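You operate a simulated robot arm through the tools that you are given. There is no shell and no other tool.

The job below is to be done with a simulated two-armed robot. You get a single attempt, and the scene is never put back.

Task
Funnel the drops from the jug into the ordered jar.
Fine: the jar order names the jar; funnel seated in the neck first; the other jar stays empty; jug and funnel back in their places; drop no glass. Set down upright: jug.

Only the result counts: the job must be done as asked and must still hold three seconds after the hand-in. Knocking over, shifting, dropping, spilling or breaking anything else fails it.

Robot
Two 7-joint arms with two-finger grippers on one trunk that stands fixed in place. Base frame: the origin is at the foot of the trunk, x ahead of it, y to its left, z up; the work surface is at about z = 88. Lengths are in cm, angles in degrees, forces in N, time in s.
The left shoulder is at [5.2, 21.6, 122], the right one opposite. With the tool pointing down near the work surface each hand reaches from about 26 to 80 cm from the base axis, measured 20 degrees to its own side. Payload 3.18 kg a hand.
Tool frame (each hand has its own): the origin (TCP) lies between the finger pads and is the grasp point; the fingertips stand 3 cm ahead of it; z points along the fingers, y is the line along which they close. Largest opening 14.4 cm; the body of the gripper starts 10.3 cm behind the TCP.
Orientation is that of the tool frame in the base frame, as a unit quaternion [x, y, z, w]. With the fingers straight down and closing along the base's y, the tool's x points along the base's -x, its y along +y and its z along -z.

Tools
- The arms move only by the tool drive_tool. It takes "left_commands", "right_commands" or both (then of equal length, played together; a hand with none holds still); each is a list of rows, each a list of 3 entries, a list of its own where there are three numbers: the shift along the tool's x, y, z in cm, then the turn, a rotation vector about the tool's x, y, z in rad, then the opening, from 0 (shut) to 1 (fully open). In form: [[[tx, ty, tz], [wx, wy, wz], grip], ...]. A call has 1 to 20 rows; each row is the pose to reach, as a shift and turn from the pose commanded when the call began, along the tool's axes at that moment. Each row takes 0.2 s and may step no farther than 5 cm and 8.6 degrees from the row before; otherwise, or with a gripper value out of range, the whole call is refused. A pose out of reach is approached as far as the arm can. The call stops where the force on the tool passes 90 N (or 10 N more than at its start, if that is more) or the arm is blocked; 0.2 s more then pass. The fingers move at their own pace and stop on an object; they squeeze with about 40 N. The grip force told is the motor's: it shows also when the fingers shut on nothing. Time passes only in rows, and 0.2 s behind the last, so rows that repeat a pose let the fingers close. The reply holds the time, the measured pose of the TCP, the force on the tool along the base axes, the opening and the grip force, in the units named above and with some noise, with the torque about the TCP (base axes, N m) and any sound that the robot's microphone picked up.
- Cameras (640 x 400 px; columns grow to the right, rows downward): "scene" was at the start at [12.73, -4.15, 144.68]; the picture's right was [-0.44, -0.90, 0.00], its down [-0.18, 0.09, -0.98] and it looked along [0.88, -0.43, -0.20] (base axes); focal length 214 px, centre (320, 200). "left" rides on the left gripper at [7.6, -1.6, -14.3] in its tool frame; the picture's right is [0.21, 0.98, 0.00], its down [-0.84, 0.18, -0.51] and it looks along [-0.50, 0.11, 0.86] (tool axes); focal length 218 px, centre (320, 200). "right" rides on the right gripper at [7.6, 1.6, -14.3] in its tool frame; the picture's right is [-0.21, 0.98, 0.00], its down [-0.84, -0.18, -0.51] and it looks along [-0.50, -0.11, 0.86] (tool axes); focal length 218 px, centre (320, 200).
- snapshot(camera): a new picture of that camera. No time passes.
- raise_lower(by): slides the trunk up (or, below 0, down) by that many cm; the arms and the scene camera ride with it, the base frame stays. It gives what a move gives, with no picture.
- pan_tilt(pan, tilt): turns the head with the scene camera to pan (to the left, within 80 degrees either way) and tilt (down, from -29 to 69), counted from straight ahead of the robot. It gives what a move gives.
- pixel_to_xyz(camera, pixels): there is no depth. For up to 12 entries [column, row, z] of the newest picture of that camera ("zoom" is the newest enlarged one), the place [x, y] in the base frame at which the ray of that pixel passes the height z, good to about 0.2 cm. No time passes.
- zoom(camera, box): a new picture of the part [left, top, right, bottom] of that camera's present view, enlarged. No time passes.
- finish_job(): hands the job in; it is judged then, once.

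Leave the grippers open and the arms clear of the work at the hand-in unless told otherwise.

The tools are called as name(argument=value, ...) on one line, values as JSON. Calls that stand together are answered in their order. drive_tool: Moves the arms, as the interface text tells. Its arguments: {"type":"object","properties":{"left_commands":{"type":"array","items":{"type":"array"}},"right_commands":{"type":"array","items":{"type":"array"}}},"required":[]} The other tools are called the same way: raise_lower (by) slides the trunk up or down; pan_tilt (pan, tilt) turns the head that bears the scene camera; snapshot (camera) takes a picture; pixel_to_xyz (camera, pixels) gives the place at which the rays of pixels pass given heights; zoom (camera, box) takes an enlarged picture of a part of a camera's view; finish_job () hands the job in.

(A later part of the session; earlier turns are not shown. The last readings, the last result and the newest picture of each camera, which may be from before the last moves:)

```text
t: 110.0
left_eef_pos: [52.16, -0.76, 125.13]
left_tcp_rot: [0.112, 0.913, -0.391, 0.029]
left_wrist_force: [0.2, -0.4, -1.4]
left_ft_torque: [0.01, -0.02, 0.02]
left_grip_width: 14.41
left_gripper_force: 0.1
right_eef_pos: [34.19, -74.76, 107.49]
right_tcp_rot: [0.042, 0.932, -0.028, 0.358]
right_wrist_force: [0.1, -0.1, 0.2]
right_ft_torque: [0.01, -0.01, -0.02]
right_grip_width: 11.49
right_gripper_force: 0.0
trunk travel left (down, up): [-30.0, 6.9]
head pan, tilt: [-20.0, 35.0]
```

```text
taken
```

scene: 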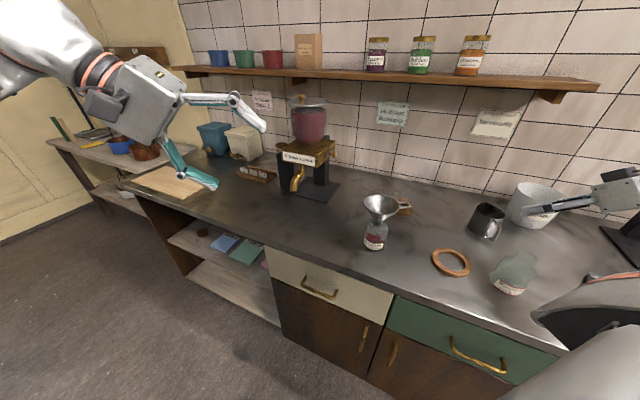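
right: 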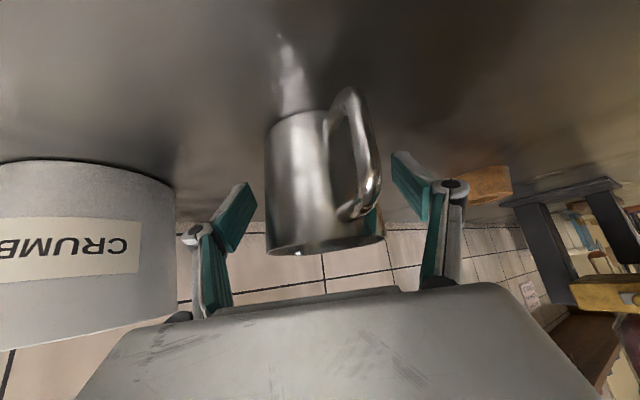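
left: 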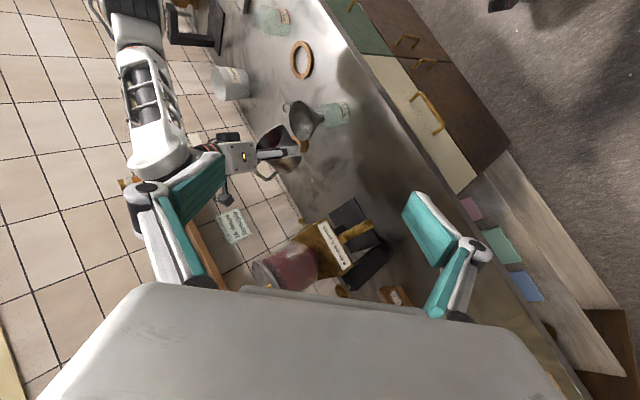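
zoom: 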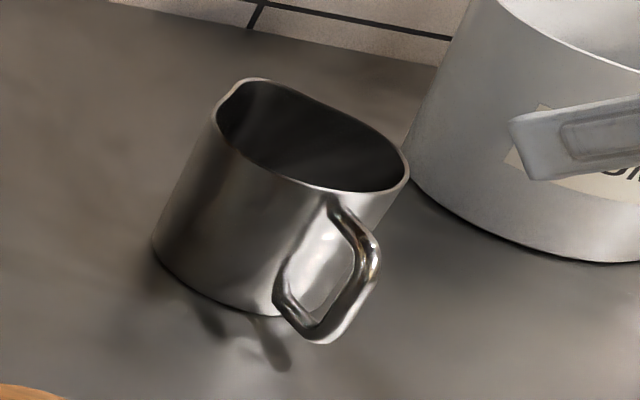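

The jug stands upright. Compared with the earlier zoom it looks shifted slightly left, so I'll measure how much.

pixel_to_xyz(camera="scene", pixels=[[490.65, 210.4, 97], [493.5, 210.5, 97], [481.3, 202, 97], [467.2, 227, 88.5], [469.5, 227, 88.5], [492.5, 240, 89]])

snapshot(camera="right")

```text
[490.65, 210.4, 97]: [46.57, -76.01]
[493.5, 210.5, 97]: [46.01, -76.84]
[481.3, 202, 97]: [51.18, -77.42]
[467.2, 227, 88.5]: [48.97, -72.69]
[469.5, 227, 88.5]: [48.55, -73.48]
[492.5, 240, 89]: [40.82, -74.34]
```

```text
taken
```

right: 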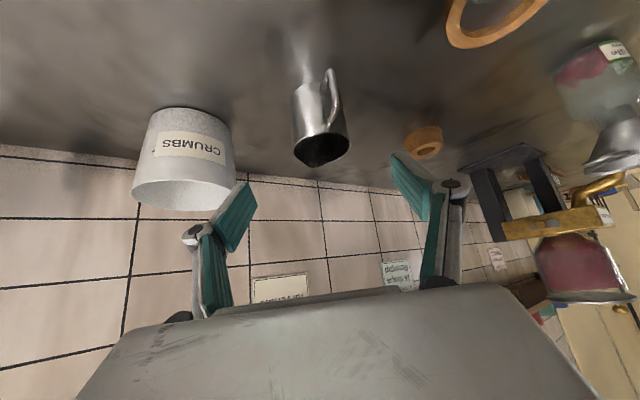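

The jug is back within about 1 cm of where it stood, upright and empty. Now the funnel: I'll lift the hand and return to fingers-down, reversing the earlier path.

drive_tool(right_commands=[[[-1.73, 1.33, -1.59], [-0.0206, 0.0856, -0.0565], 1], [[-3.46, 2.665, -3.18], [-0.0411, 0.1713, -0.1129], 1], [[-5.19, 4.0, -4.77], [-0.0617, 0.2569, -0.1694], 1], [[-6.92, 5.33, -6.355], [-0.0823, 0.3425, -0.2259], 1], [[-8.65, 6.66, -7.94], [-0.1028, 0.4281, -0.2823], 1], [[-10.38, 8.0, -9.53], [-0.1234, 0.5138, -0.3388], 1], [[-12.11, 9.33, -11.12], [-0.1439, 0.5994, -0.3952], 1], [[-13.84, 10.66, -12.71], [-0.1645, 0.685, -0.4517], 1]])

snapshot(camera="right")

```text
t: 111.8
left_eef_pos: [52.14, -1.02, 124.99]
left_tcp_rot: [0.112, 0.913, -0.392, 0.029]
left_wrist_force: [0.6, -0.1, -0.3]
left_ft_torque: [0.04, -0.04, 0.01]
left_grip_width: 14.4
left_gripper_force: 0.0
right_eef_pos: [36.86, -64.51, 125.13]
right_tcp_rot: [-0.176, 0.984, -0.015, 0.029]
right_wrist_force: [0.1, -0.1, -0.4]
right_ft_torque: [0.06, -0.04, 0.0]
right_grip_width: 14.4
right_gripper_force: 0.1
right hand out of reach, approached as far as the arm can: row 8
trunk travel left (down, up): [-30.0, 6.9]
head pan, tilt: [-20.0, 35.0]
```

```text
taken
```

right: 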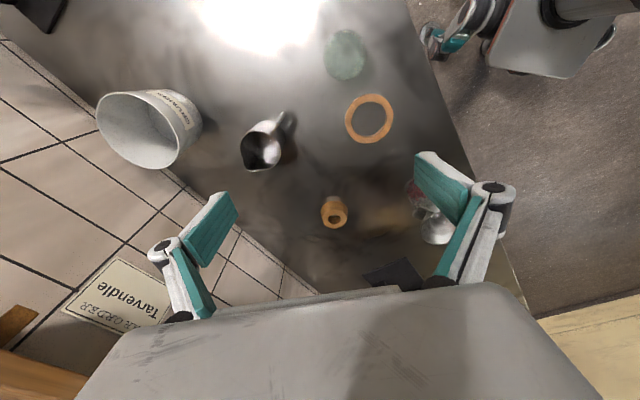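

Fingers are down again. From this overhead view I'll re-measure the jug to confirm its placement.

zoom(camera="right", box=[225, 100, 305, 185])

```text
4.71 times, centred on (265, 142) of right
```

zoom: 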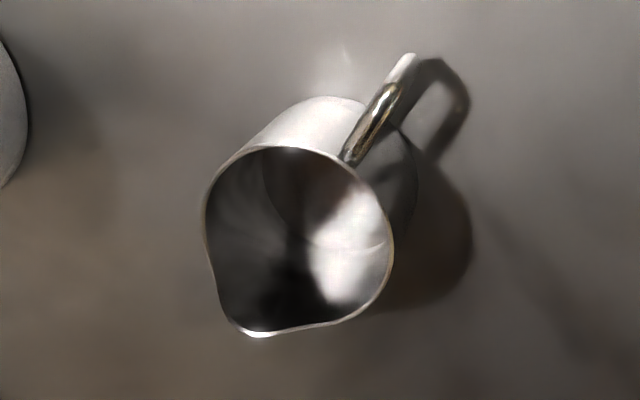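

The jug is clearly empty. Its rim centre is near (298,239) in this zoom.

pixel_to_xyz(camera="zoom", pixels=[[298, 239, 97], [204, 235, 97], [393, 240, 97], [308, 146, 97], [258, 335, 97], [412, 57, 95]])

```text
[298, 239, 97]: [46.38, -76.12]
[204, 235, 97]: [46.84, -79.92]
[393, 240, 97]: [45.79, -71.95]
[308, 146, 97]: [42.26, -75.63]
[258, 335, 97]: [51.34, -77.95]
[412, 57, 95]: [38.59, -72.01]
```

The jug is 0.6 cm from its start with the same heading, which is good. Next I'll move above the funnel with the same yaw-90 fingers-down pose.

drive_tool(right_commands=[[[-2.8, 2.27, 0.73], [-0.0073, 0.0023, -0.1351], 1], [[-5.6, 4.55, 1.47], [-0.0147, 0.0047, -0.2702], 1], [[-8.4, 6.82, 2.2], [-0.022, 0.007, -0.4053], 1], [[-11.2, 9.09, 2.94], [-0.0294, 0.0094, -0.5404], 1], [[-14, 11.37, 3.67], [-0.0367, 0.0117, -0.6756], 1], [[-16.8, 13.64, 4.41], [-0.0441, 0.0141, -0.8107], 1], [[-19.6, 15.91, 5.14], [-0.0514, 0.0164, -0.9458], 1], [[-22.4, 18.19, 5.88], [-0.0588, 0.0188, -1.0809], 1], [[-25.2, 20.46, 6.61], [-0.0661, 0.0211, -1.216], 1], [[-25.2, 20.46, 6.61], [-0.0661, 0.0211, -1.216], 1]])

snapshot(camera="right")

snapshot(camera="scene")

```text
t: 114.0
left_eef_pos: [52.07, -0.86, 125.2]
left_tcp_rot: [0.111, 0.913, -0.392, 0.029]
left_wrist_force: [0.2, 0.0, 0.5]
left_ft_torque: [0.06, -0.03, 0.0]
left_grip_width: 14.4
left_gripper_force: 0.1
right_eef_pos: [53.29, -36.19, 118.62]
right_tcp_rot: [0.714, -0.7, -0.008, 0.011]
right_wrist_force: [-0.5, 0.3, -0.6]
right_ft_torque: [0.03, -0.03, -0.01]
right_grip_width: 14.4
right_gripper_force: 0.0
trunk travel left (down, up): [-30.0, 6.9]
head pan, tilt: [-20.0, 35.0]
```

```text
taken
```

right: 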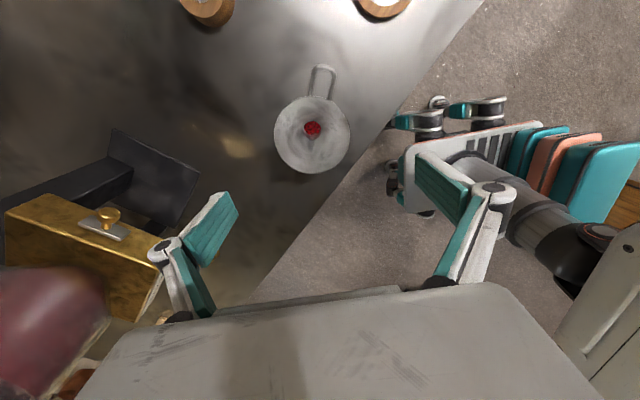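

```text
taken
```

scene: 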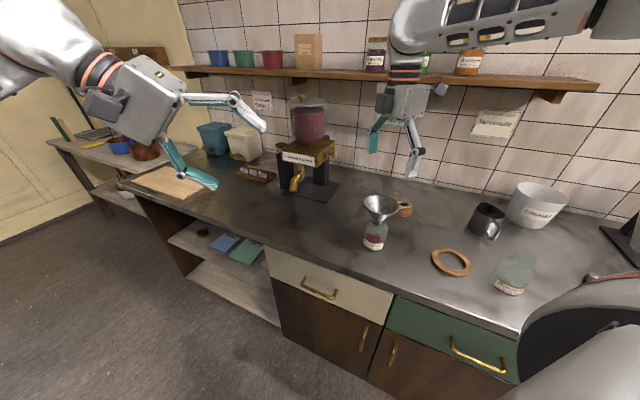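

The view down the funnel shows beads only below, in the jar. I'll correct the small offset and lower to just above the rim.

drive_tool(right_commands=[[[0.2, -0.2, 3], [0.009, -0.001, 0.007], 1], [[0.4, -0.4, 6], [0.018, -0.003, 0.014], 1], [[0.56, -0.51, 9], [0.027, -0.004, 0.02], 1], [[0.56, -0.51, 9], [0.027, -0.004, 0.02], 1]])

snapshot(camera="right")

zoom(camera="scene", box=[340, 150, 430, 250])

```text
t: 115.0
left_eef_pos: [52.15, -0.76, 125.17]
left_tcp_rot: [0.111, 0.913, -0.391, 0.029]
left_wrist_force: [-0.3, 0.4, -0.8]
left_ft_torque: [-0.02, 0.0, 0.0]
left_grip_width: 14.38
left_gripper_force: 0.0
right_eef_pos: [53.68, -36.78, 109.45]
right_tcp_rot: [-0.707, 0.707, -0.001, 0.0]
right_wrist_force: [-0.1, -0.3, -1.0]
right_ft_torque: [-0.02, 0.0, -0.01]
right_grip_width: 14.38
right_gripper_force: 0.1
trunk travel left (down, up): [-30.0, 6.9]
head pan, tilt: [-20.0, 35.0]
```

```text
taken
```

right: 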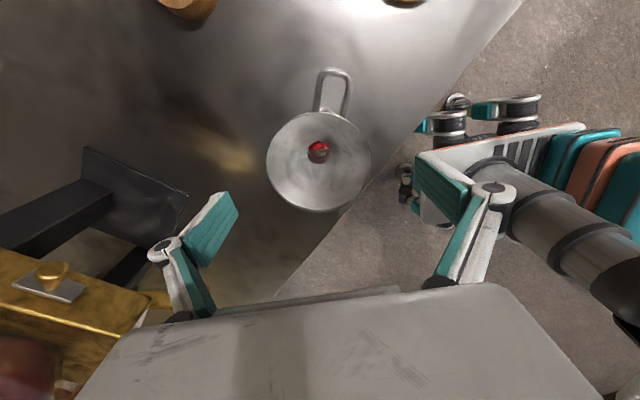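

```text
4.00 times, centred on (385, 200) of scene
```

zoom: 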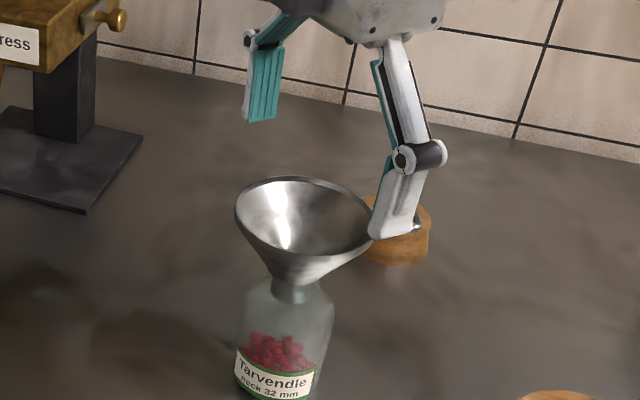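

Centred. I'll lower 4.8 cm to the rim and grip.

drive_tool(right_commands=[[[0, 0, 1.6], [0, 0, 0], 1], [[0, 0, 3.2], [0, 0, 0], 1], [[0, 0, 4.75], [0, 0, 0], 1], [[0, 0, 4.75], [0, 0, 0], 0.85], [[0, 0, 4.75], [0, 0, 0], 0.74], [[0, 0, 4.75], [0, 0, 0], 0.74]])

snapshot(camera="right")

```text
t: 116.4
left_eef_pos: [52.18, -0.75, 125.08]
left_tcp_rot: [0.112, 0.913, -0.392, 0.029]
left_wrist_force: [0.5, 0.8, 0.1]
left_ft_torque: [0.01, 0.03, 0.01]
left_grip_width: 14.4
left_gripper_force: 0.1
right_eef_pos: [53.67, -36.94, 104.84]
right_tcp_rot: [-0.707, 0.708, 0.0, -0.001]
right_wrist_force: [0.7, -0.1, 0.4]
right_ft_torque: [-0.02, -0.02, 0.01]
right_grip_width: 10.68
right_gripper_force: 0.0
trunk travel left (down, up): [-30.0, 6.9]
head pan, tilt: [-20.0, 35.0]
```

```text
taken
```

right: 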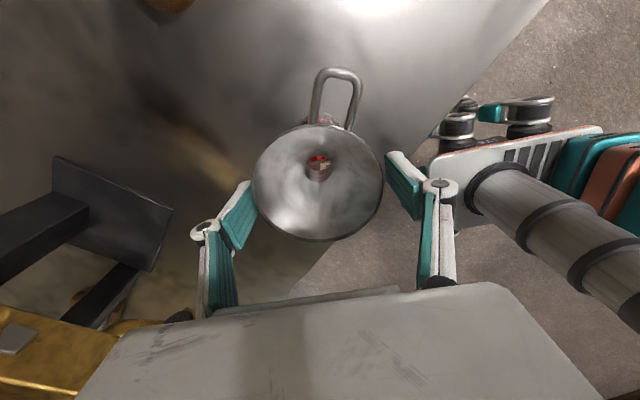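

Centred with equal gaps. I'll close gently on the rim.

drive_tool(right_commands=[[[0, 0, 0], [0, 0, 0], 0.69], [[0, 0, 0], [0, 0, 0], 0.66], [[0, 0, 0], [0, 0, 0], 0.62], [[0, 0, 0], [0, 0, 0], 0.5], [[0, 0, 0], [0, 0, 0], 0.5]])

zoom(camera="left", box=[264, 95, 344, 145])

snapshot(camera="right")

```text
t: 117.6
left_eef_pos: [52.15, -0.74, 125.15]
left_tcp_rot: [0.111, 0.913, -0.392, 0.03]
left_wrist_force: [-0.2, 0.1, 0.4]
left_ft_torque: [0.0, 0.03, 0.01]
left_grip_width: 14.39
left_gripper_force: 0.0
right_eef_pos: [53.71, -36.9, 104.86]
right_tcp_rot: [-0.706, 0.708, -0.001, -0.002]
right_wrist_force: [-0.1, -0.9, 4.8]
right_ft_torque: [-0.06, 0.03, -0.03]
right_grip_width: 8.92
right_gripper_force: 40.2
trunk travel left (down, up): [-30.0, 6.9]
head pan, tilt: [-20.0, 35.0]
```

```text
8.00 times, centred on (304, 120) of left
```

zoom: 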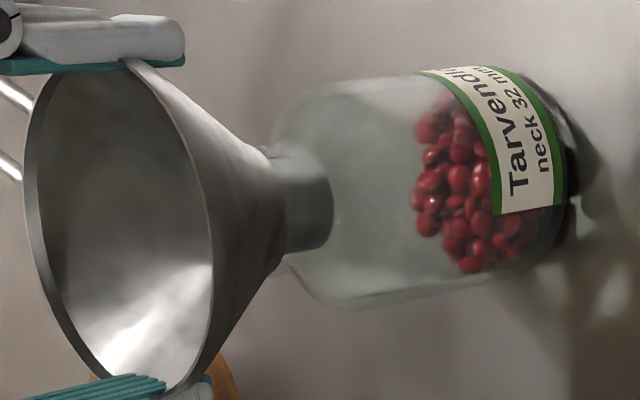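

```text
taken
```

right: 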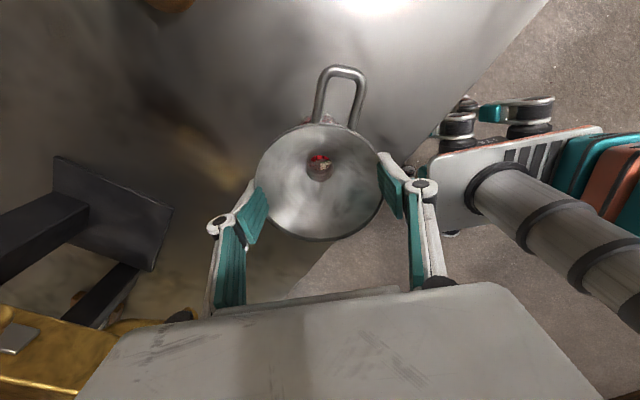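

Gripped at 8.92 cm. I'll lift straight up slowly for the first few centimetres.

drive_tool(right_commands=[[[0, 0, -0.3], [0, 0, 0], 0.5], [[0, 0, -0.7], [0, 0, 0], 0.5], [[0, 0, -1.2], [0, 0, 0], 0.5], [[0, 0, -1.8], [0, 0, 0], 0.5], [[0, 0, -2.5], [0, 0, 0], 0.5], [[0, 0, -3.3], [0, 0, 0], 0.5]])

zoom(camera="left", box=[254, 90, 354, 152])

zoom(camera="scene", box=[340, 160, 430, 260])

```text
t: 119.0
left_eef_pos: [52.09, -0.63, 125.17]
left_tcp_rot: [0.112, 0.913, -0.391, 0.029]
left_wrist_force: [-0.3, 0.0, -0.5]
left_ft_torque: [-0.01, 0.01, 0.0]
left_grip_width: 14.41
left_gripper_force: 0.1
right_eef_pos: [53.53, -36.97, 108.02]
right_tcp_rot: [-0.707, 0.708, 0.0, 0.0]
right_wrist_force: [0.6, -1.5, -0.5]
right_ft_torque: [0.01, 0.03, 0.02]
right_grip_width: 8.91
right_gripper_force: 40.2
trunk travel left (down, up): [-30.0, 6.9]
head pan, tilt: [-20.0, 35.0]
```

```text
6.40 times, centred on (304, 121) of left
```

zoom: 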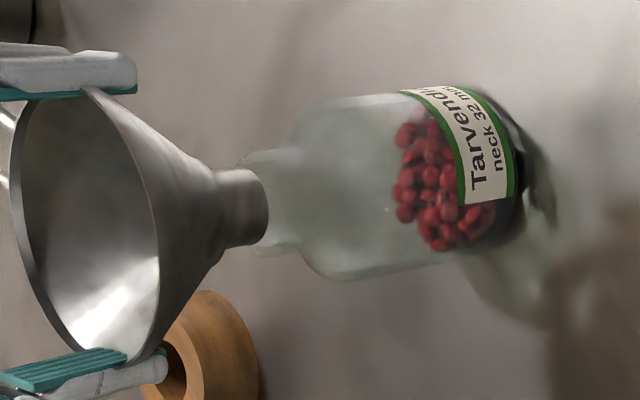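

```text
4.00 times, centred on (385, 210) of scene
```

zoom: 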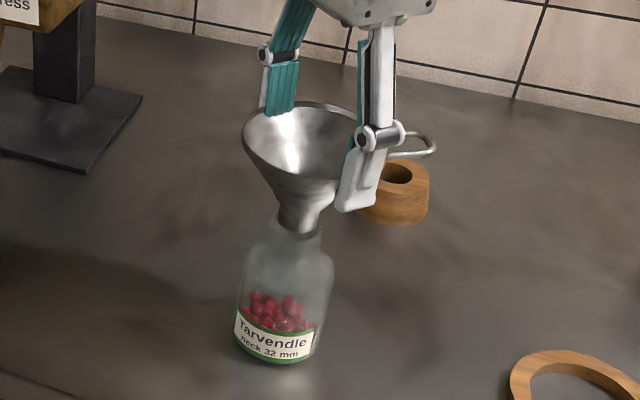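

The funnel is clear, and the jar with the beads is undisturbed. I'll rise a bit more and carry it back above the cork.

drive_tool(right_commands=[[[0, 0, -2], [0, 0, 0], 0.5], [[0, 0, -4], [0, 0, 0], 0.5], [[2.5, -1.5, -4], [0, 0, 0], 0.5], [[5.5, -3.2, -4], [0, 0, 0], 0.5], [[8.5, -5, -4], [0, 0, 0], 0.5], [[11.5, -6.8, -4], [0, 0, 0], 0.5], [[14.5, -8.6, -4], [0, 0, 0], 0.5], [[17.5, -10.3, -4], [0, 0, 0], 0.5], [[20.25, -11.9, -4], [0, 0, 0], 0.5], [[20.25, -11.9, -4], [0, 0, 0], 0.5]])

snapshot(camera="scene")

snapshot(camera="left")

```text
t: 121.2
left_eef_pos: [52.11, -0.65, 125.17]
left_tcp_rot: [0.111, 0.913, -0.392, 0.029]
left_wrist_force: [-0.1, 0.3, 0.0]
left_ft_torque: [-0.03, 0.01, 0.02]
left_grip_width: 14.4
left_gripper_force: 0.0
right_eef_pos: [65.29, -57.43, 112.19]
right_tcp_rot: [-0.706, 0.708, -0.001, 0.0]
right_wrist_force: [0.4, -0.3, -0.7]
right_ft_torque: [-0.01, 0.0, 0.05]
right_grip_width: 8.91
right_gripper_force: 40.0
trunk travel left (down, up): [-30.0, 6.9]
head pan, tilt: [-20.0, 35.0]
```

```text
taken
```

scene: 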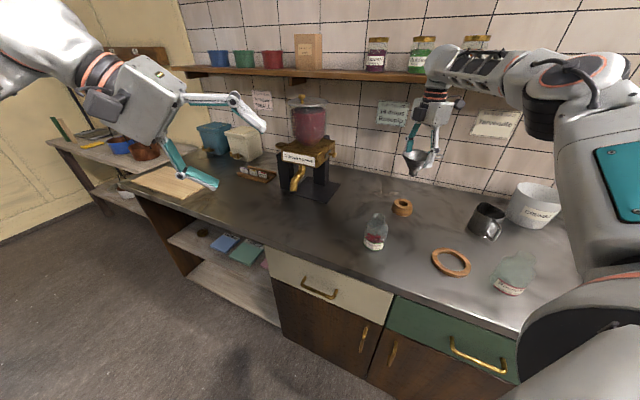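

```text
taken
```

left: 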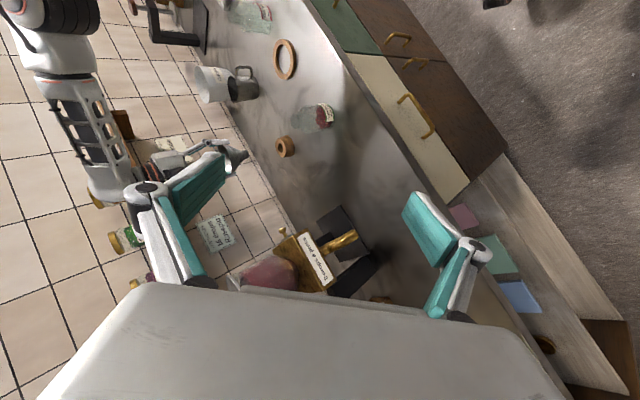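

I'm over the cork. I'll lower to just above it (z≈100.5) and check the alignment in both views.

drive_tool(right_commands=[[[0, 0, 3], [0, 0, 0], 0.5], [[0, 0, 6], [0, 0, 0], 0.5], [[0, 0, 9], [0, 0, 0], 0.5], [[0, 0, 11.5], [0, 0, 0], 0.5], [[0, 0, 11.5], [0, 0, 0], 0.5]])

zoom(camera="scene", box=[380, 175, 425, 220])

zoom(camera="left", box=[250, 125, 310, 170])

```text
t: 122.4
left_eef_pos: [52.18, -0.78, 125.21]
left_tcp_rot: [0.112, 0.913, -0.392, 0.028]
left_wrist_force: [-0.4, 0.4, -0.5]
left_ft_torque: [0.03, -0.03, -0.01]
left_grip_width: 14.38
left_gripper_force: 0.1
right_eef_pos: [65.61, -57.29, 100.55]
right_tcp_rot: [-0.707, 0.708, 0.001, 0.0]
right_wrist_force: [0.0, 0.8, -0.5]
right_ft_torque: [0.02, 0.02, 0.01]
right_grip_width: 8.89
right_gripper_force: 40.0
trunk travel left (down, up): [-30.0, 6.9]
head pan, tilt: [-20.0, 35.0]
```

```text
8.89 times, centred on (402, 198) of scene
```

zoom: 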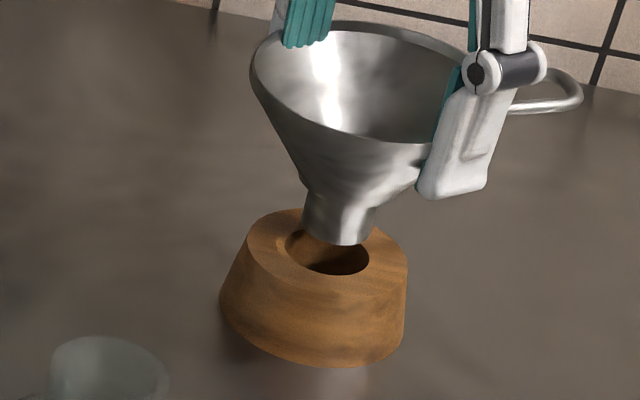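

```text
8.89 times, centred on (280, 148) of left
```

zoom: 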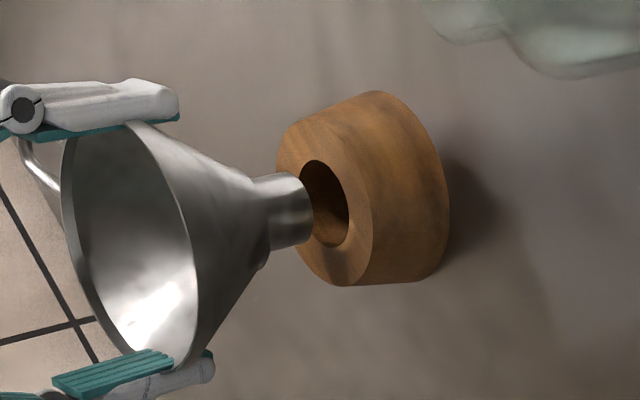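

From both views the stem seems to sit slightly to the right of the cork hole in the scene image. I'll triangulate both centres.

pixel_to_xyz(camera="scene", pixels=[[403.34, 203.1, 91], [403.34, 203.1, 92], [403.34, 203.1, 93], [404.6, 200.1, 92.5], [404.6, 200.1, 93.5], [404.6, 200.1, 94.5]])

pixel_to_xyz(camera="left", pixels=[[280.56, 147.84, 91], [280.56, 147.84, 92], [280.56, 147.84, 93], [276.6, 148.5, 92.5], [276.6, 148.5, 93.5], [276.6, 148.5, 94.5]])

```text
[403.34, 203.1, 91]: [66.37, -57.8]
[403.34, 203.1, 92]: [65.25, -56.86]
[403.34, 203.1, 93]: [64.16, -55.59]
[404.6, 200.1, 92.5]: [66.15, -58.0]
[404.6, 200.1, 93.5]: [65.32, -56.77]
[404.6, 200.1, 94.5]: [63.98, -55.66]
```

```text
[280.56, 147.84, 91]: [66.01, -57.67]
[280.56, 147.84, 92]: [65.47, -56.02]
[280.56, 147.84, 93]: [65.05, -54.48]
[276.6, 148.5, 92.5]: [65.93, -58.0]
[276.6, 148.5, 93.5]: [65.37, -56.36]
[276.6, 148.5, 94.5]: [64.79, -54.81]
```

The stem is about 0.5 cm too far toward −y relative to the hole. I'll correct that and recheck.

drive_tool(right_commands=[[[-0.25, 0, 0], [0, 0, 0], 0.5], [[-0.5, 0, 0], [0, 0, 0], 0.5], [[-0.5, 0, 0], [0, 0, 0], 0.5]])

zoom(camera="scene", box=[388, 185, 420, 215])

zoom(camera="left", box=[262, 134, 298, 162])

```text
t: 123.2
left_eef_pos: [52.18, -0.65, 125.12]
left_tcp_rot: [0.111, 0.913, -0.391, 0.029]
left_wrist_force: [-1.2, 0.7, -0.2]
left_ft_torque: [-0.01, -0.01, -0.02]
left_grip_width: 14.37
left_gripper_force: 0.1
right_eef_pos: [65.48, -56.75, 100.52]
right_tcp_rot: [-0.707, 0.707, -0.001, 0.0]
right_wrist_force: [0.0, -0.6, -1.4]
right_ft_torque: [0.01, 0.01, -0.02]
right_grip_width: 8.92
right_gripper_force: 39.2
trunk travel left (down, up): [-30.0, 6.9]
head pan, tilt: [-20.0, 35.0]
```

```text
13.33 times, centred on (404, 200) of scene
```

zoom: 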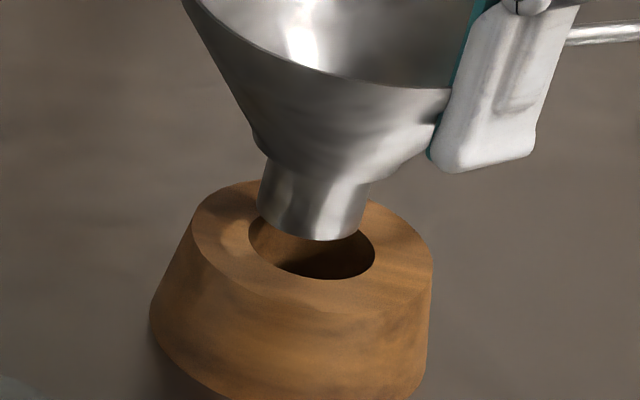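

```text
14.29 times, centred on (280, 148) of left
```

zoom: 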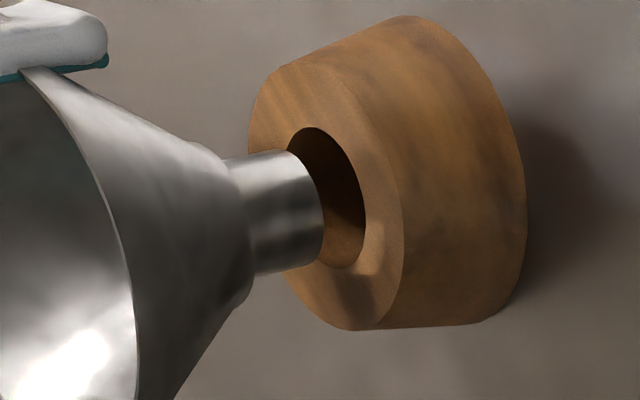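

I overshot slightly, and the stem now looks about 0.2 cm too far toward +y. I'll correct by −0.18 in y, lower a little and recheck.

drive_tool(right_commands=[[[0.18, 0, 0], [0, 0, 0], 0.5], [[0.18, 0, 0.5], [0, 0, 0], 0.5], [[0.18, 0, 1.0], [0, 0, 0], 0.5], [[0.18, 0, 1.0], [0, 0, 0], 0.5]])

zoom(camera="scene", box=[388, 185, 420, 215])

zoom(camera="left", box=[262, 134, 298, 162])

```text
t: 124.2
left_eef_pos: [52.15, -0.7, 125.06]
left_tcp_rot: [0.111, 0.913, -0.391, 0.03]
left_wrist_force: [-0.6, 0.2, -0.2]
left_ft_torque: [0.0, -0.01, 0.02]
left_grip_width: 14.39
left_gripper_force: 0.0
right_eef_pos: [65.69, -56.87, 99.51]
right_tcp_rot: [-0.707, 0.707, -0.001, -0.001]
right_wrist_force: [0.6, 0.2, -0.3]
right_ft_torque: [0.02, -0.01, -0.03]
right_grip_width: 8.91
right_gripper_force: 39.6
trunk travel left (down, up): [-30.0, 6.9]
head pan, tilt: [-20.0, 35.0]
```

```text
13.33 times, centred on (404, 200) of scene
```

zoom: 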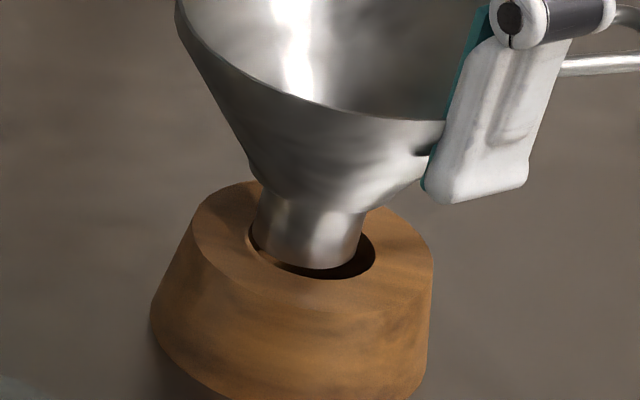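

```text
14.29 times, centred on (280, 148) of left
```

zoom: 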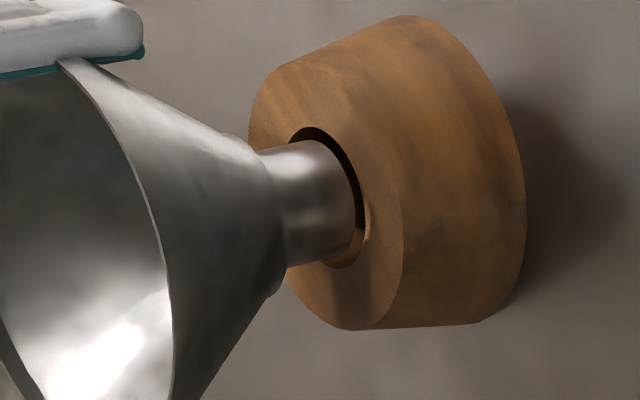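

The stem is entering the hole with only about a 0.1 cm offset. I'll make a tiny correction and lower gradually.

drive_tool(right_commands=[[[0.05, 0.09, 0.3], [0, 0, 0], 0.5], [[0.05, 0.09, 0.7], [0, 0, 0], 0.5], [[0.05, 0.09, 1.1], [0, 0, 0], 0.5], [[0.05, 0.09, 1.1], [0, 0, 0], 0.5]])

zoom(camera="scene", box=[388, 185, 420, 215])

zoom(camera="left", box=[262, 134, 298, 162])

```text
t: 125.2
left_eef_pos: [52.04, -0.66, 125.24]
left_tcp_rot: [0.111, 0.913, -0.392, 0.029]
left_wrist_force: [0.2, 0.2, -1.0]
left_ft_torque: [0.0, -0.03, -0.02]
left_grip_width: 14.42
left_gripper_force: 0.0
right_eef_pos: [65.27, -56.9, 98.57]
right_tcp_rot: [-0.707, 0.708, -0.001, 0.0]
right_wrist_force: [2.7, -0.6, 16.4]
right_ft_torque: [0.11, 0.0, 0.0]
right_grip_width: 8.94
right_gripper_force: 39.9
trunk travel left (down, up): [-30.0, 6.9]
head pan, tilt: [-20.0, 35.0]
```

```text
13.33 times, centred on (404, 200) of scene
```

zoom: 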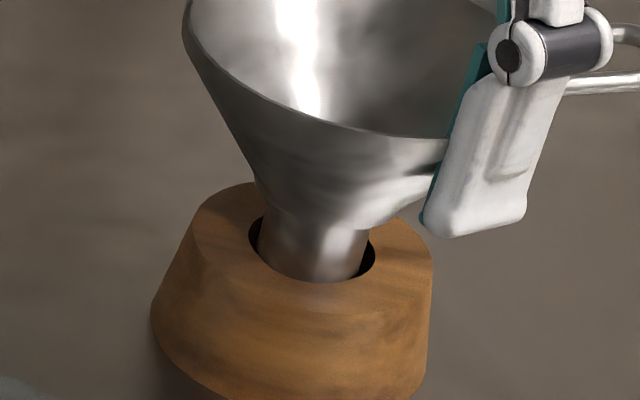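

```text
14.29 times, centred on (280, 148) of left
```

zoom: 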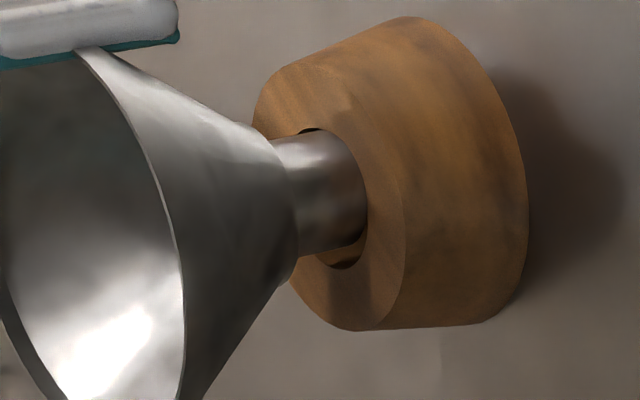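

A 16 N contact: the stem is touching the near edge of the hole. I'll lift slightly, shift away from the cameras (+x, −y), matching the original seated position (65.5, -57.2), and look again.

drive_tool(right_commands=[[[0, 0, -0.4], [0, 0, 0], 0.5], [[0, 0, -0.9], [0, 0, 0], 0.5], [[0.24, -0.12, -0.9], [0, 0, 0], 0.5], [[0.24, -0.12, -0.9], [0, 0, 0], 0.5]])

zoom(camera="scene", box=[388, 185, 420, 215])

zoom(camera="left", box=[262, 134, 298, 162])

snapshot(camera="right")

```text
t: 126.2
left_eef_pos: [52.07, -0.67, 125.05]
left_tcp_rot: [0.111, 0.913, -0.392, 0.029]
left_wrist_force: [1.1, -0.4, -0.2]
left_ft_torque: [-0.03, 0.0, 0.01]
left_grip_width: 14.4
left_gripper_force: 0.2
right_eef_pos: [65.36, -57.29, 99.24]
right_tcp_rot: [-0.707, 0.708, 0.0, -0.001]
right_wrist_force: [-0.2, -0.4, -0.2]
right_ft_torque: [0.03, -0.01, 0.01]
right_grip_width: 8.88
right_gripper_force: 40.3
trunk travel left (down, up): [-30.0, 6.9]
head pan, tilt: [-20.0, 35.0]
```

```text
13.33 times, centred on (404, 200) of scene
```

zoom: 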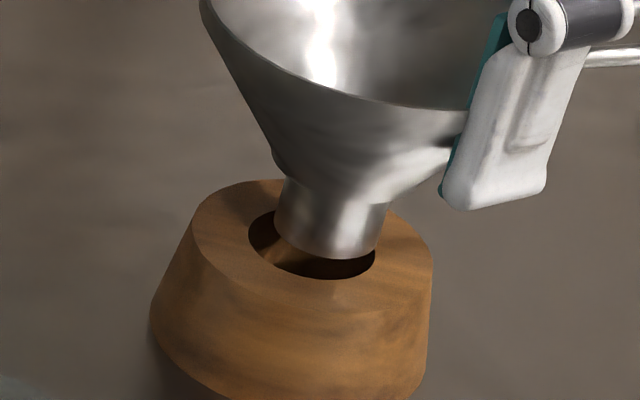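

```text
14.29 times, centred on (280, 148) of left
```

zoom: 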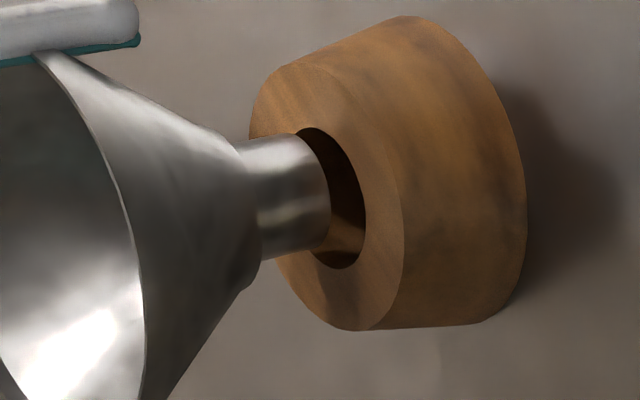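

```text
taken
```

right: 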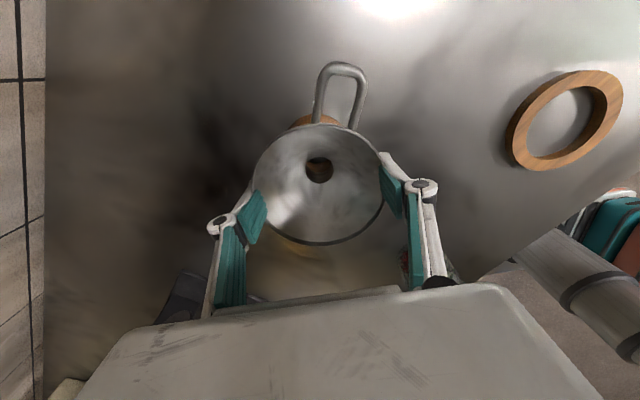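

Combining both views, the stem is about 0.2 cm short in x and 0.15 cm over in −y. That agrees with the original seat near (65.5, -57.15). I'll correct and recheck.

drive_tool(right_commands=[[[-0.15, -0.2, 0], [0, 0, 0], 0.5], [[-0.15, -0.2, 0.3], [0, 0, 0], 0.5], [[-0.15, -0.2, 0.3], [0, 0, 0], 0.5]])

zoom(camera="scene", box=[388, 185, 420, 215])

zoom(camera="left", box=[262, 134, 298, 162])

```text
t: 127.0
left_eef_pos: [52.2, -0.75, 125.13]
left_tcp_rot: [0.112, 0.913, -0.391, 0.03]
left_wrist_force: [-0.4, 0.2, 0.9]
left_ft_torque: [0.0, 0.02, 0.0]
left_grip_width: 14.4
left_gripper_force: 0.0
right_eef_pos: [65.67, -57.15, 99.17]
right_tcp_rot: [-0.706, 0.708, -0.001, -0.001]
right_wrist_force: [-0.6, 0.9, -1.3]
right_ft_torque: [0.02, -0.01, -0.04]
right_grip_width: 8.86
right_gripper_force: 40.0
trunk travel left (down, up): [-30.0, 6.9]
head pan, tilt: [-20.0, 35.0]
```

```text
13.33 times, centred on (404, 200) of scene
```

zoom: 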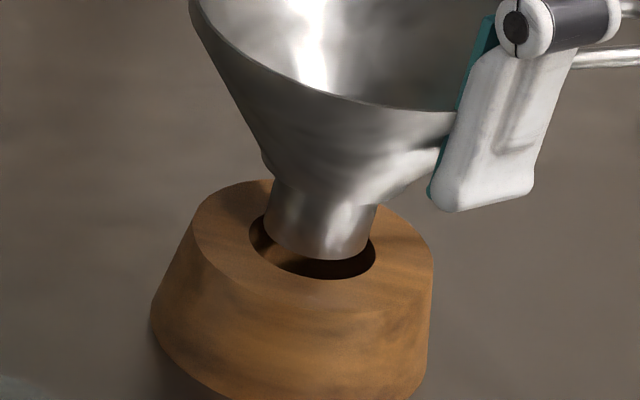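

```text
14.29 times, centred on (280, 148) of left
```

zoom: 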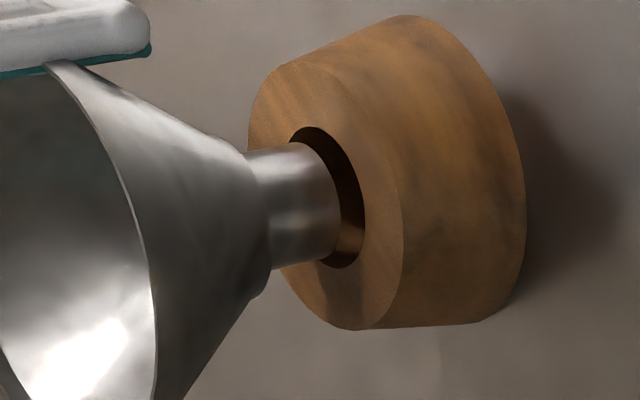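

Both views now match the expected centre within 0.1 cm. I'll lower gradually.

drive_tool(right_commands=[[[0, 0, 0.3], [0, 0, 0], 0.5], [[0, 0, 0.6], [0, 0, 0], 0.5], [[0, 0, 0.9], [0, 0, 0], 0.5], [[0, 0, 0.9], [0, 0, 0], 0.5]])

zoom(camera="scene", box=[388, 185, 420, 215])

zoom(camera="left", box=[262, 134, 298, 162])

```text
t: 128.0
left_eef_pos: [52.25, -0.71, 125.06]
left_tcp_rot: [0.111, 0.913, -0.392, 0.029]
left_wrist_force: [0.3, 0.6, -1.2]
left_ft_torque: [-0.01, 0.01, -0.02]
left_grip_width: 14.43
left_gripper_force: 0.1
right_eef_pos: [65.62, -57.1, 98.23]
right_tcp_rot: [-0.706, 0.708, -0.001, -0.001]
right_wrist_force: [-0.4, -0.3, -1.3]
right_ft_torque: [0.0, 0.02, 0.01]
right_grip_width: 8.89
right_gripper_force: 39.9
trunk travel left (down, up): [-30.0, 6.9]
head pan, tilt: [-20.0, 35.0]
```

```text
13.33 times, centred on (404, 200) of scene
```

zoom: 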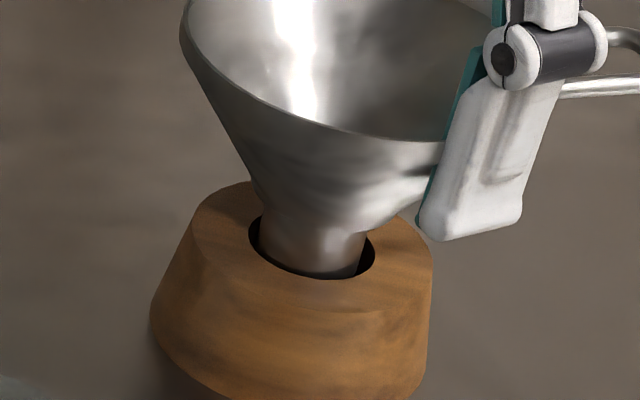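

```text
14.29 times, centred on (280, 148) of left
```

zoom: 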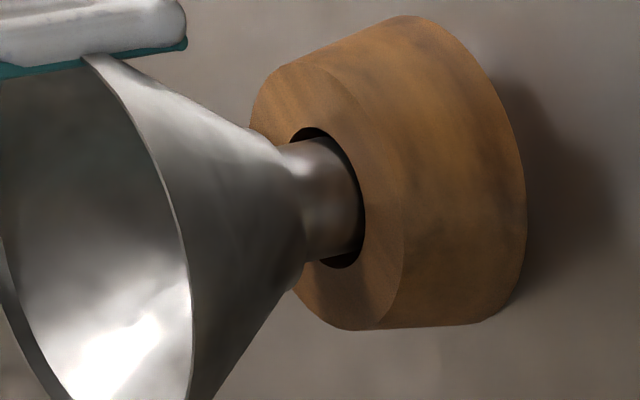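

The stem is inside the cork hole with no force. I'll go on to the seat.

drive_tool(right_commands=[[[0, 0, 0.3], [0, 0, 0], 0.5], [[0, 0, 0.6], [0, 0, 0], 0.5], [[0, 0, 0.9], [0, 0, 0], 0.5], [[0, 0, 1.2], [0, 0, 0], 0.5], [[0, 0, 1.2], [0, 0, 0], 0.5]])

zoom(camera="scene", box=[388, 185, 420, 215])

```text
t: 129.2
left_eef_pos: [52.1, -0.78, 125.2]
left_tcp_rot: [0.111, 0.913, -0.392, 0.03]
left_wrist_force: [0.1, -0.7, 1.2]
left_ft_torque: [-0.01, 0.0, -0.03]
left_grip_width: 14.41
left_gripper_force: 0.1
right_eef_pos: [65.54, -57.14, 96.9]
right_tcp_rot: [-0.707, 0.708, -0.003, 0.0]
right_wrist_force: [1.1, -0.4, 0.0]
right_ft_torque: [0.0, -0.01, 0.05]
right_grip_width: 8.9
right_gripper_force: 39.5
trunk travel left (down, up): [-30.0, 6.9]
head pan, tilt: [-20.0, 35.0]
```

```text
13.33 times, centred on (404, 200) of scene
```

zoom: 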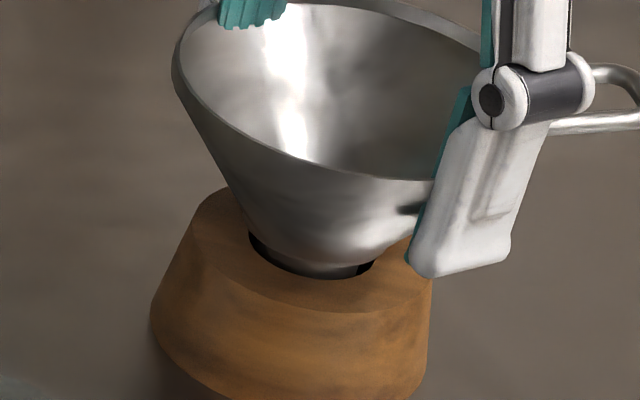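

drive_tool(right_commands=[[[0, 0, 0.15], [0, 0, 0], 0.5], [[0, 0, 0.3], [0, 0, 0], 0.5], [[0, 0, 0.3], [0, 0, 0], 0.5]])

```text
t: 130.0
left_eef_pos: [52.16, -0.71, 125.1]
left_tcp_rot: [0.112, 0.913, -0.391, 0.029]
left_wrist_force: [0.1, -0.5, -0.5]
left_ft_torque: [-0.02, -0.04, -0.02]
left_grip_width: 14.42
left_gripper_force: 0.0
right_eef_pos: [65.56, -57.11, 96.64]
right_tcp_rot: [-0.707, 0.708, -0.002, 0.0]
right_wrist_force: [0.3, 0.6, -1.2]
right_ft_torque: [-0.01, 0.0, 0.01]
right_grip_width: 8.9
right_gripper_force: 39.6
trunk travel left (down, up): [-30.0, 6.9]
head pan, tilt: [-20.0, 35.0]
```

drive_tool(right_commands=[[[0, 0, 0.1], [0, 0, 0], 0.5], [[0, 0, 0.2], [0, 0, 0], 0.5], [[0, 0, 0.2], [0, 0, 0], 0.5]])

zoom(camera="scene", box=[388, 185, 420, 215])

zoom(camera="left", box=[262, 134, 298, 162])

```text
t: 130.8
left_eef_pos: [51.96, -0.68, 125.2]
left_tcp_rot: [0.112, 0.913, -0.391, 0.029]
left_wrist_force: [0.0, 0.3, -0.3]
left_ft_torque: [0.0, 0.02, 0.01]
left_grip_width: 14.4
left_gripper_force: 0.1
right_eef_pos: [65.49, -57.07, 96.61]
right_tcp_rot: [0.707, -0.707, 0.0, 0.0]
right_wrist_force: [0.0, 0.5, 0.2]
right_ft_torque: [-0.03, -0.01, 0.02]
right_grip_width: 8.89
right_gripper_force: 40.2
right hand out of reach, approached as far as the arm can: row 2
trunk travel left (down, up): [-30.0, 6.9]
head pan, tilt: [-20.0, 35.0]
```

```text
13.33 times, centred on (404, 200) of scene
```

zoom: 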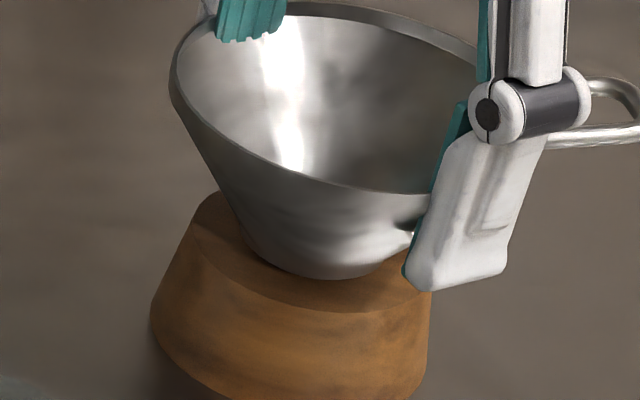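

```text
14.29 times, centred on (280, 148) of left
```

zoom: 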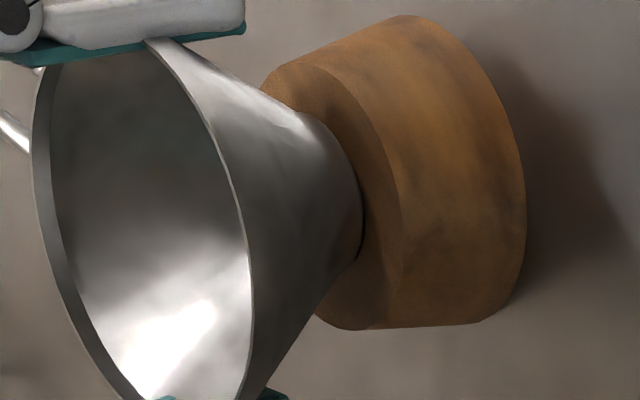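

The cone is practically on the cork's hole edge and the arm is at its reach limit. I'll release gently; it can settle at most a millimetre or two.

drive_tool(right_commands=[[[0, 0, 0], [0, 0, 0], 0.63], [[0, 0, 0], [0, 0, 0], 0.68], [[0, 0, 0], [0, 0, 0], 0.75], [[0, 0, 0], [0, 0, 0], 0.85], [[0, 0, 0], [0, 0, 0], 0.85]])

zoom(camera="scene", box=[380, 170, 430, 220])

zoom(camera="left", box=[250, 125, 310, 170])

snapshot(camera="right")

```text
t: 132.0
left_eef_pos: [52.22, -0.78, 125.23]
left_tcp_rot: [0.112, 0.913, -0.392, 0.029]
left_wrist_force: [-0.3, 0.0, 0.7]
left_ft_torque: [-0.02, 0.02, 0.0]
left_grip_width: 14.39
left_gripper_force: 0.0
right_eef_pos: [65.48, -57.01, 96.61]
right_tcp_rot: [-0.706, 0.708, -0.001, 0.0]
right_wrist_force: [1.1, -0.3, -0.8]
right_ft_torque: [-0.03, 0.03, 0.01]
right_grip_width: 12.26
right_gripper_force: 0.1
trunk travel left (down, up): [-30.0, 6.9]
head pan, tilt: [-20.0, 35.0]
```

```text
8.00 times, centred on (405, 195) of scene
```

zoom: 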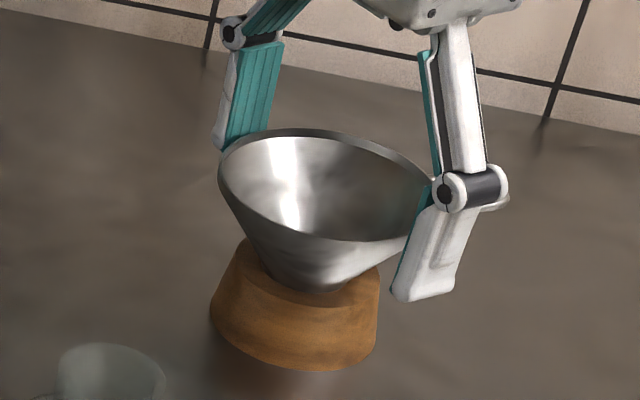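

```text
8.89 times, centred on (280, 148) of left
```

zoom: 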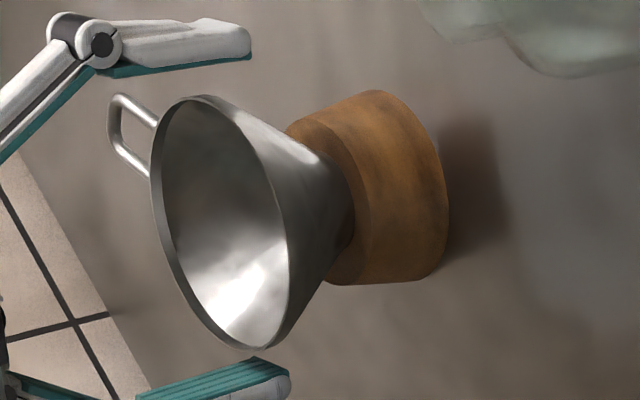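

```text
taken
```

right: 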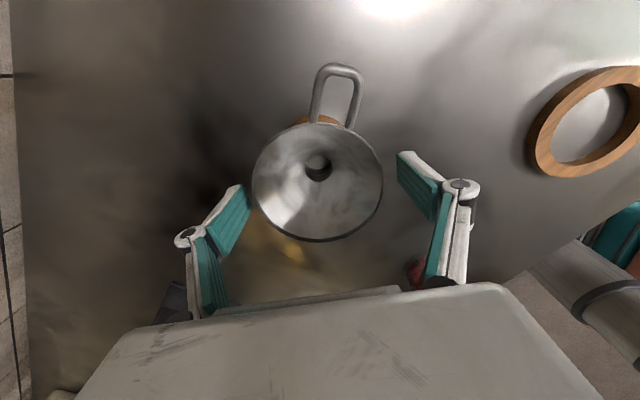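

The funnel is back upright on its cork. I'll open fully, rise straight up, and move the arm back toward the robot.

drive_tool(right_commands=[[[0, 0, 0], [0, 0, 0], 1], [[0, 0, -1.5], [0, 0, 0], 1], [[0, 0, -4], [0, 0, 0], 1], [[0, 0, -8], [0, 0, 0], 1], [[0, 0, -12], [0, 0, 0], 1], [[0, 0, -16], [0, 0, 0], 1], [[0, 0, -20], [0, 0, 0], 1], [[0, 3, -23], [0, 0, 0], 1], [[0, 7, -24], [0, 0, 0], 1], [[0, 11, -24], [0, 0, 0], 1]])

snapshot(camera="scene")

snapshot(camera="left")

```text
t: 134.2
left_eef_pos: [52.0, -0.73, 125.25]
left_tcp_rot: [0.113, 0.913, -0.391, 0.029]
left_wrist_force: [-0.7, 0.0, 0.3]
left_ft_torque: [0.06, -0.05, 0.03]
left_grip_width: 14.41
left_gripper_force: 0.0
right_eef_pos: [54.92, -56.85, 120.71]
right_tcp_rot: [-0.707, 0.707, -0.001, 0.001]
right_wrist_force: [-1.0, 0.1, 0.2]
right_ft_torque: [0.04, -0.13, -0.02]
right_grip_width: 14.38
right_gripper_force: 0.1
trunk travel left (down, up): [-30.0, 6.9]
head pan, tilt: [-20.0, 35.0]
```

```text
taken
```

scene: 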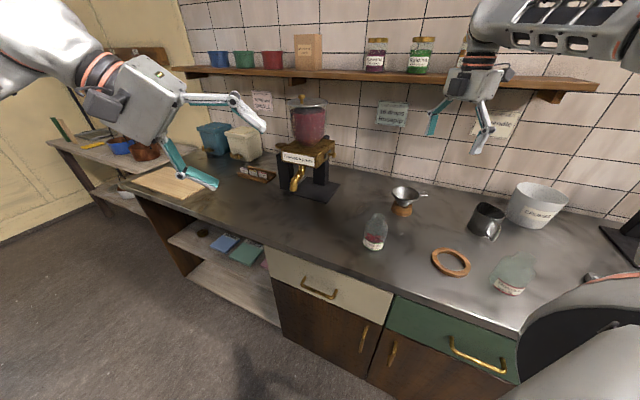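

```text
taken
```

left: 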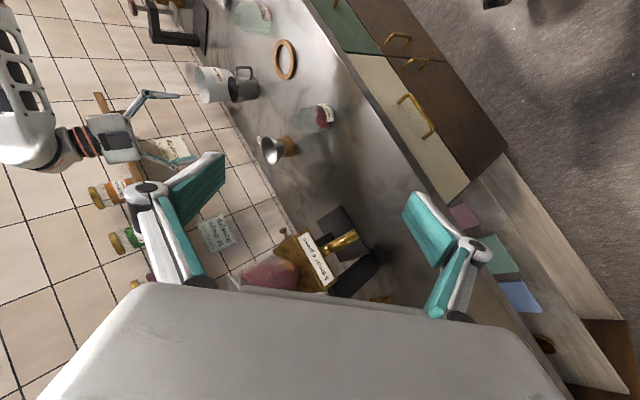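

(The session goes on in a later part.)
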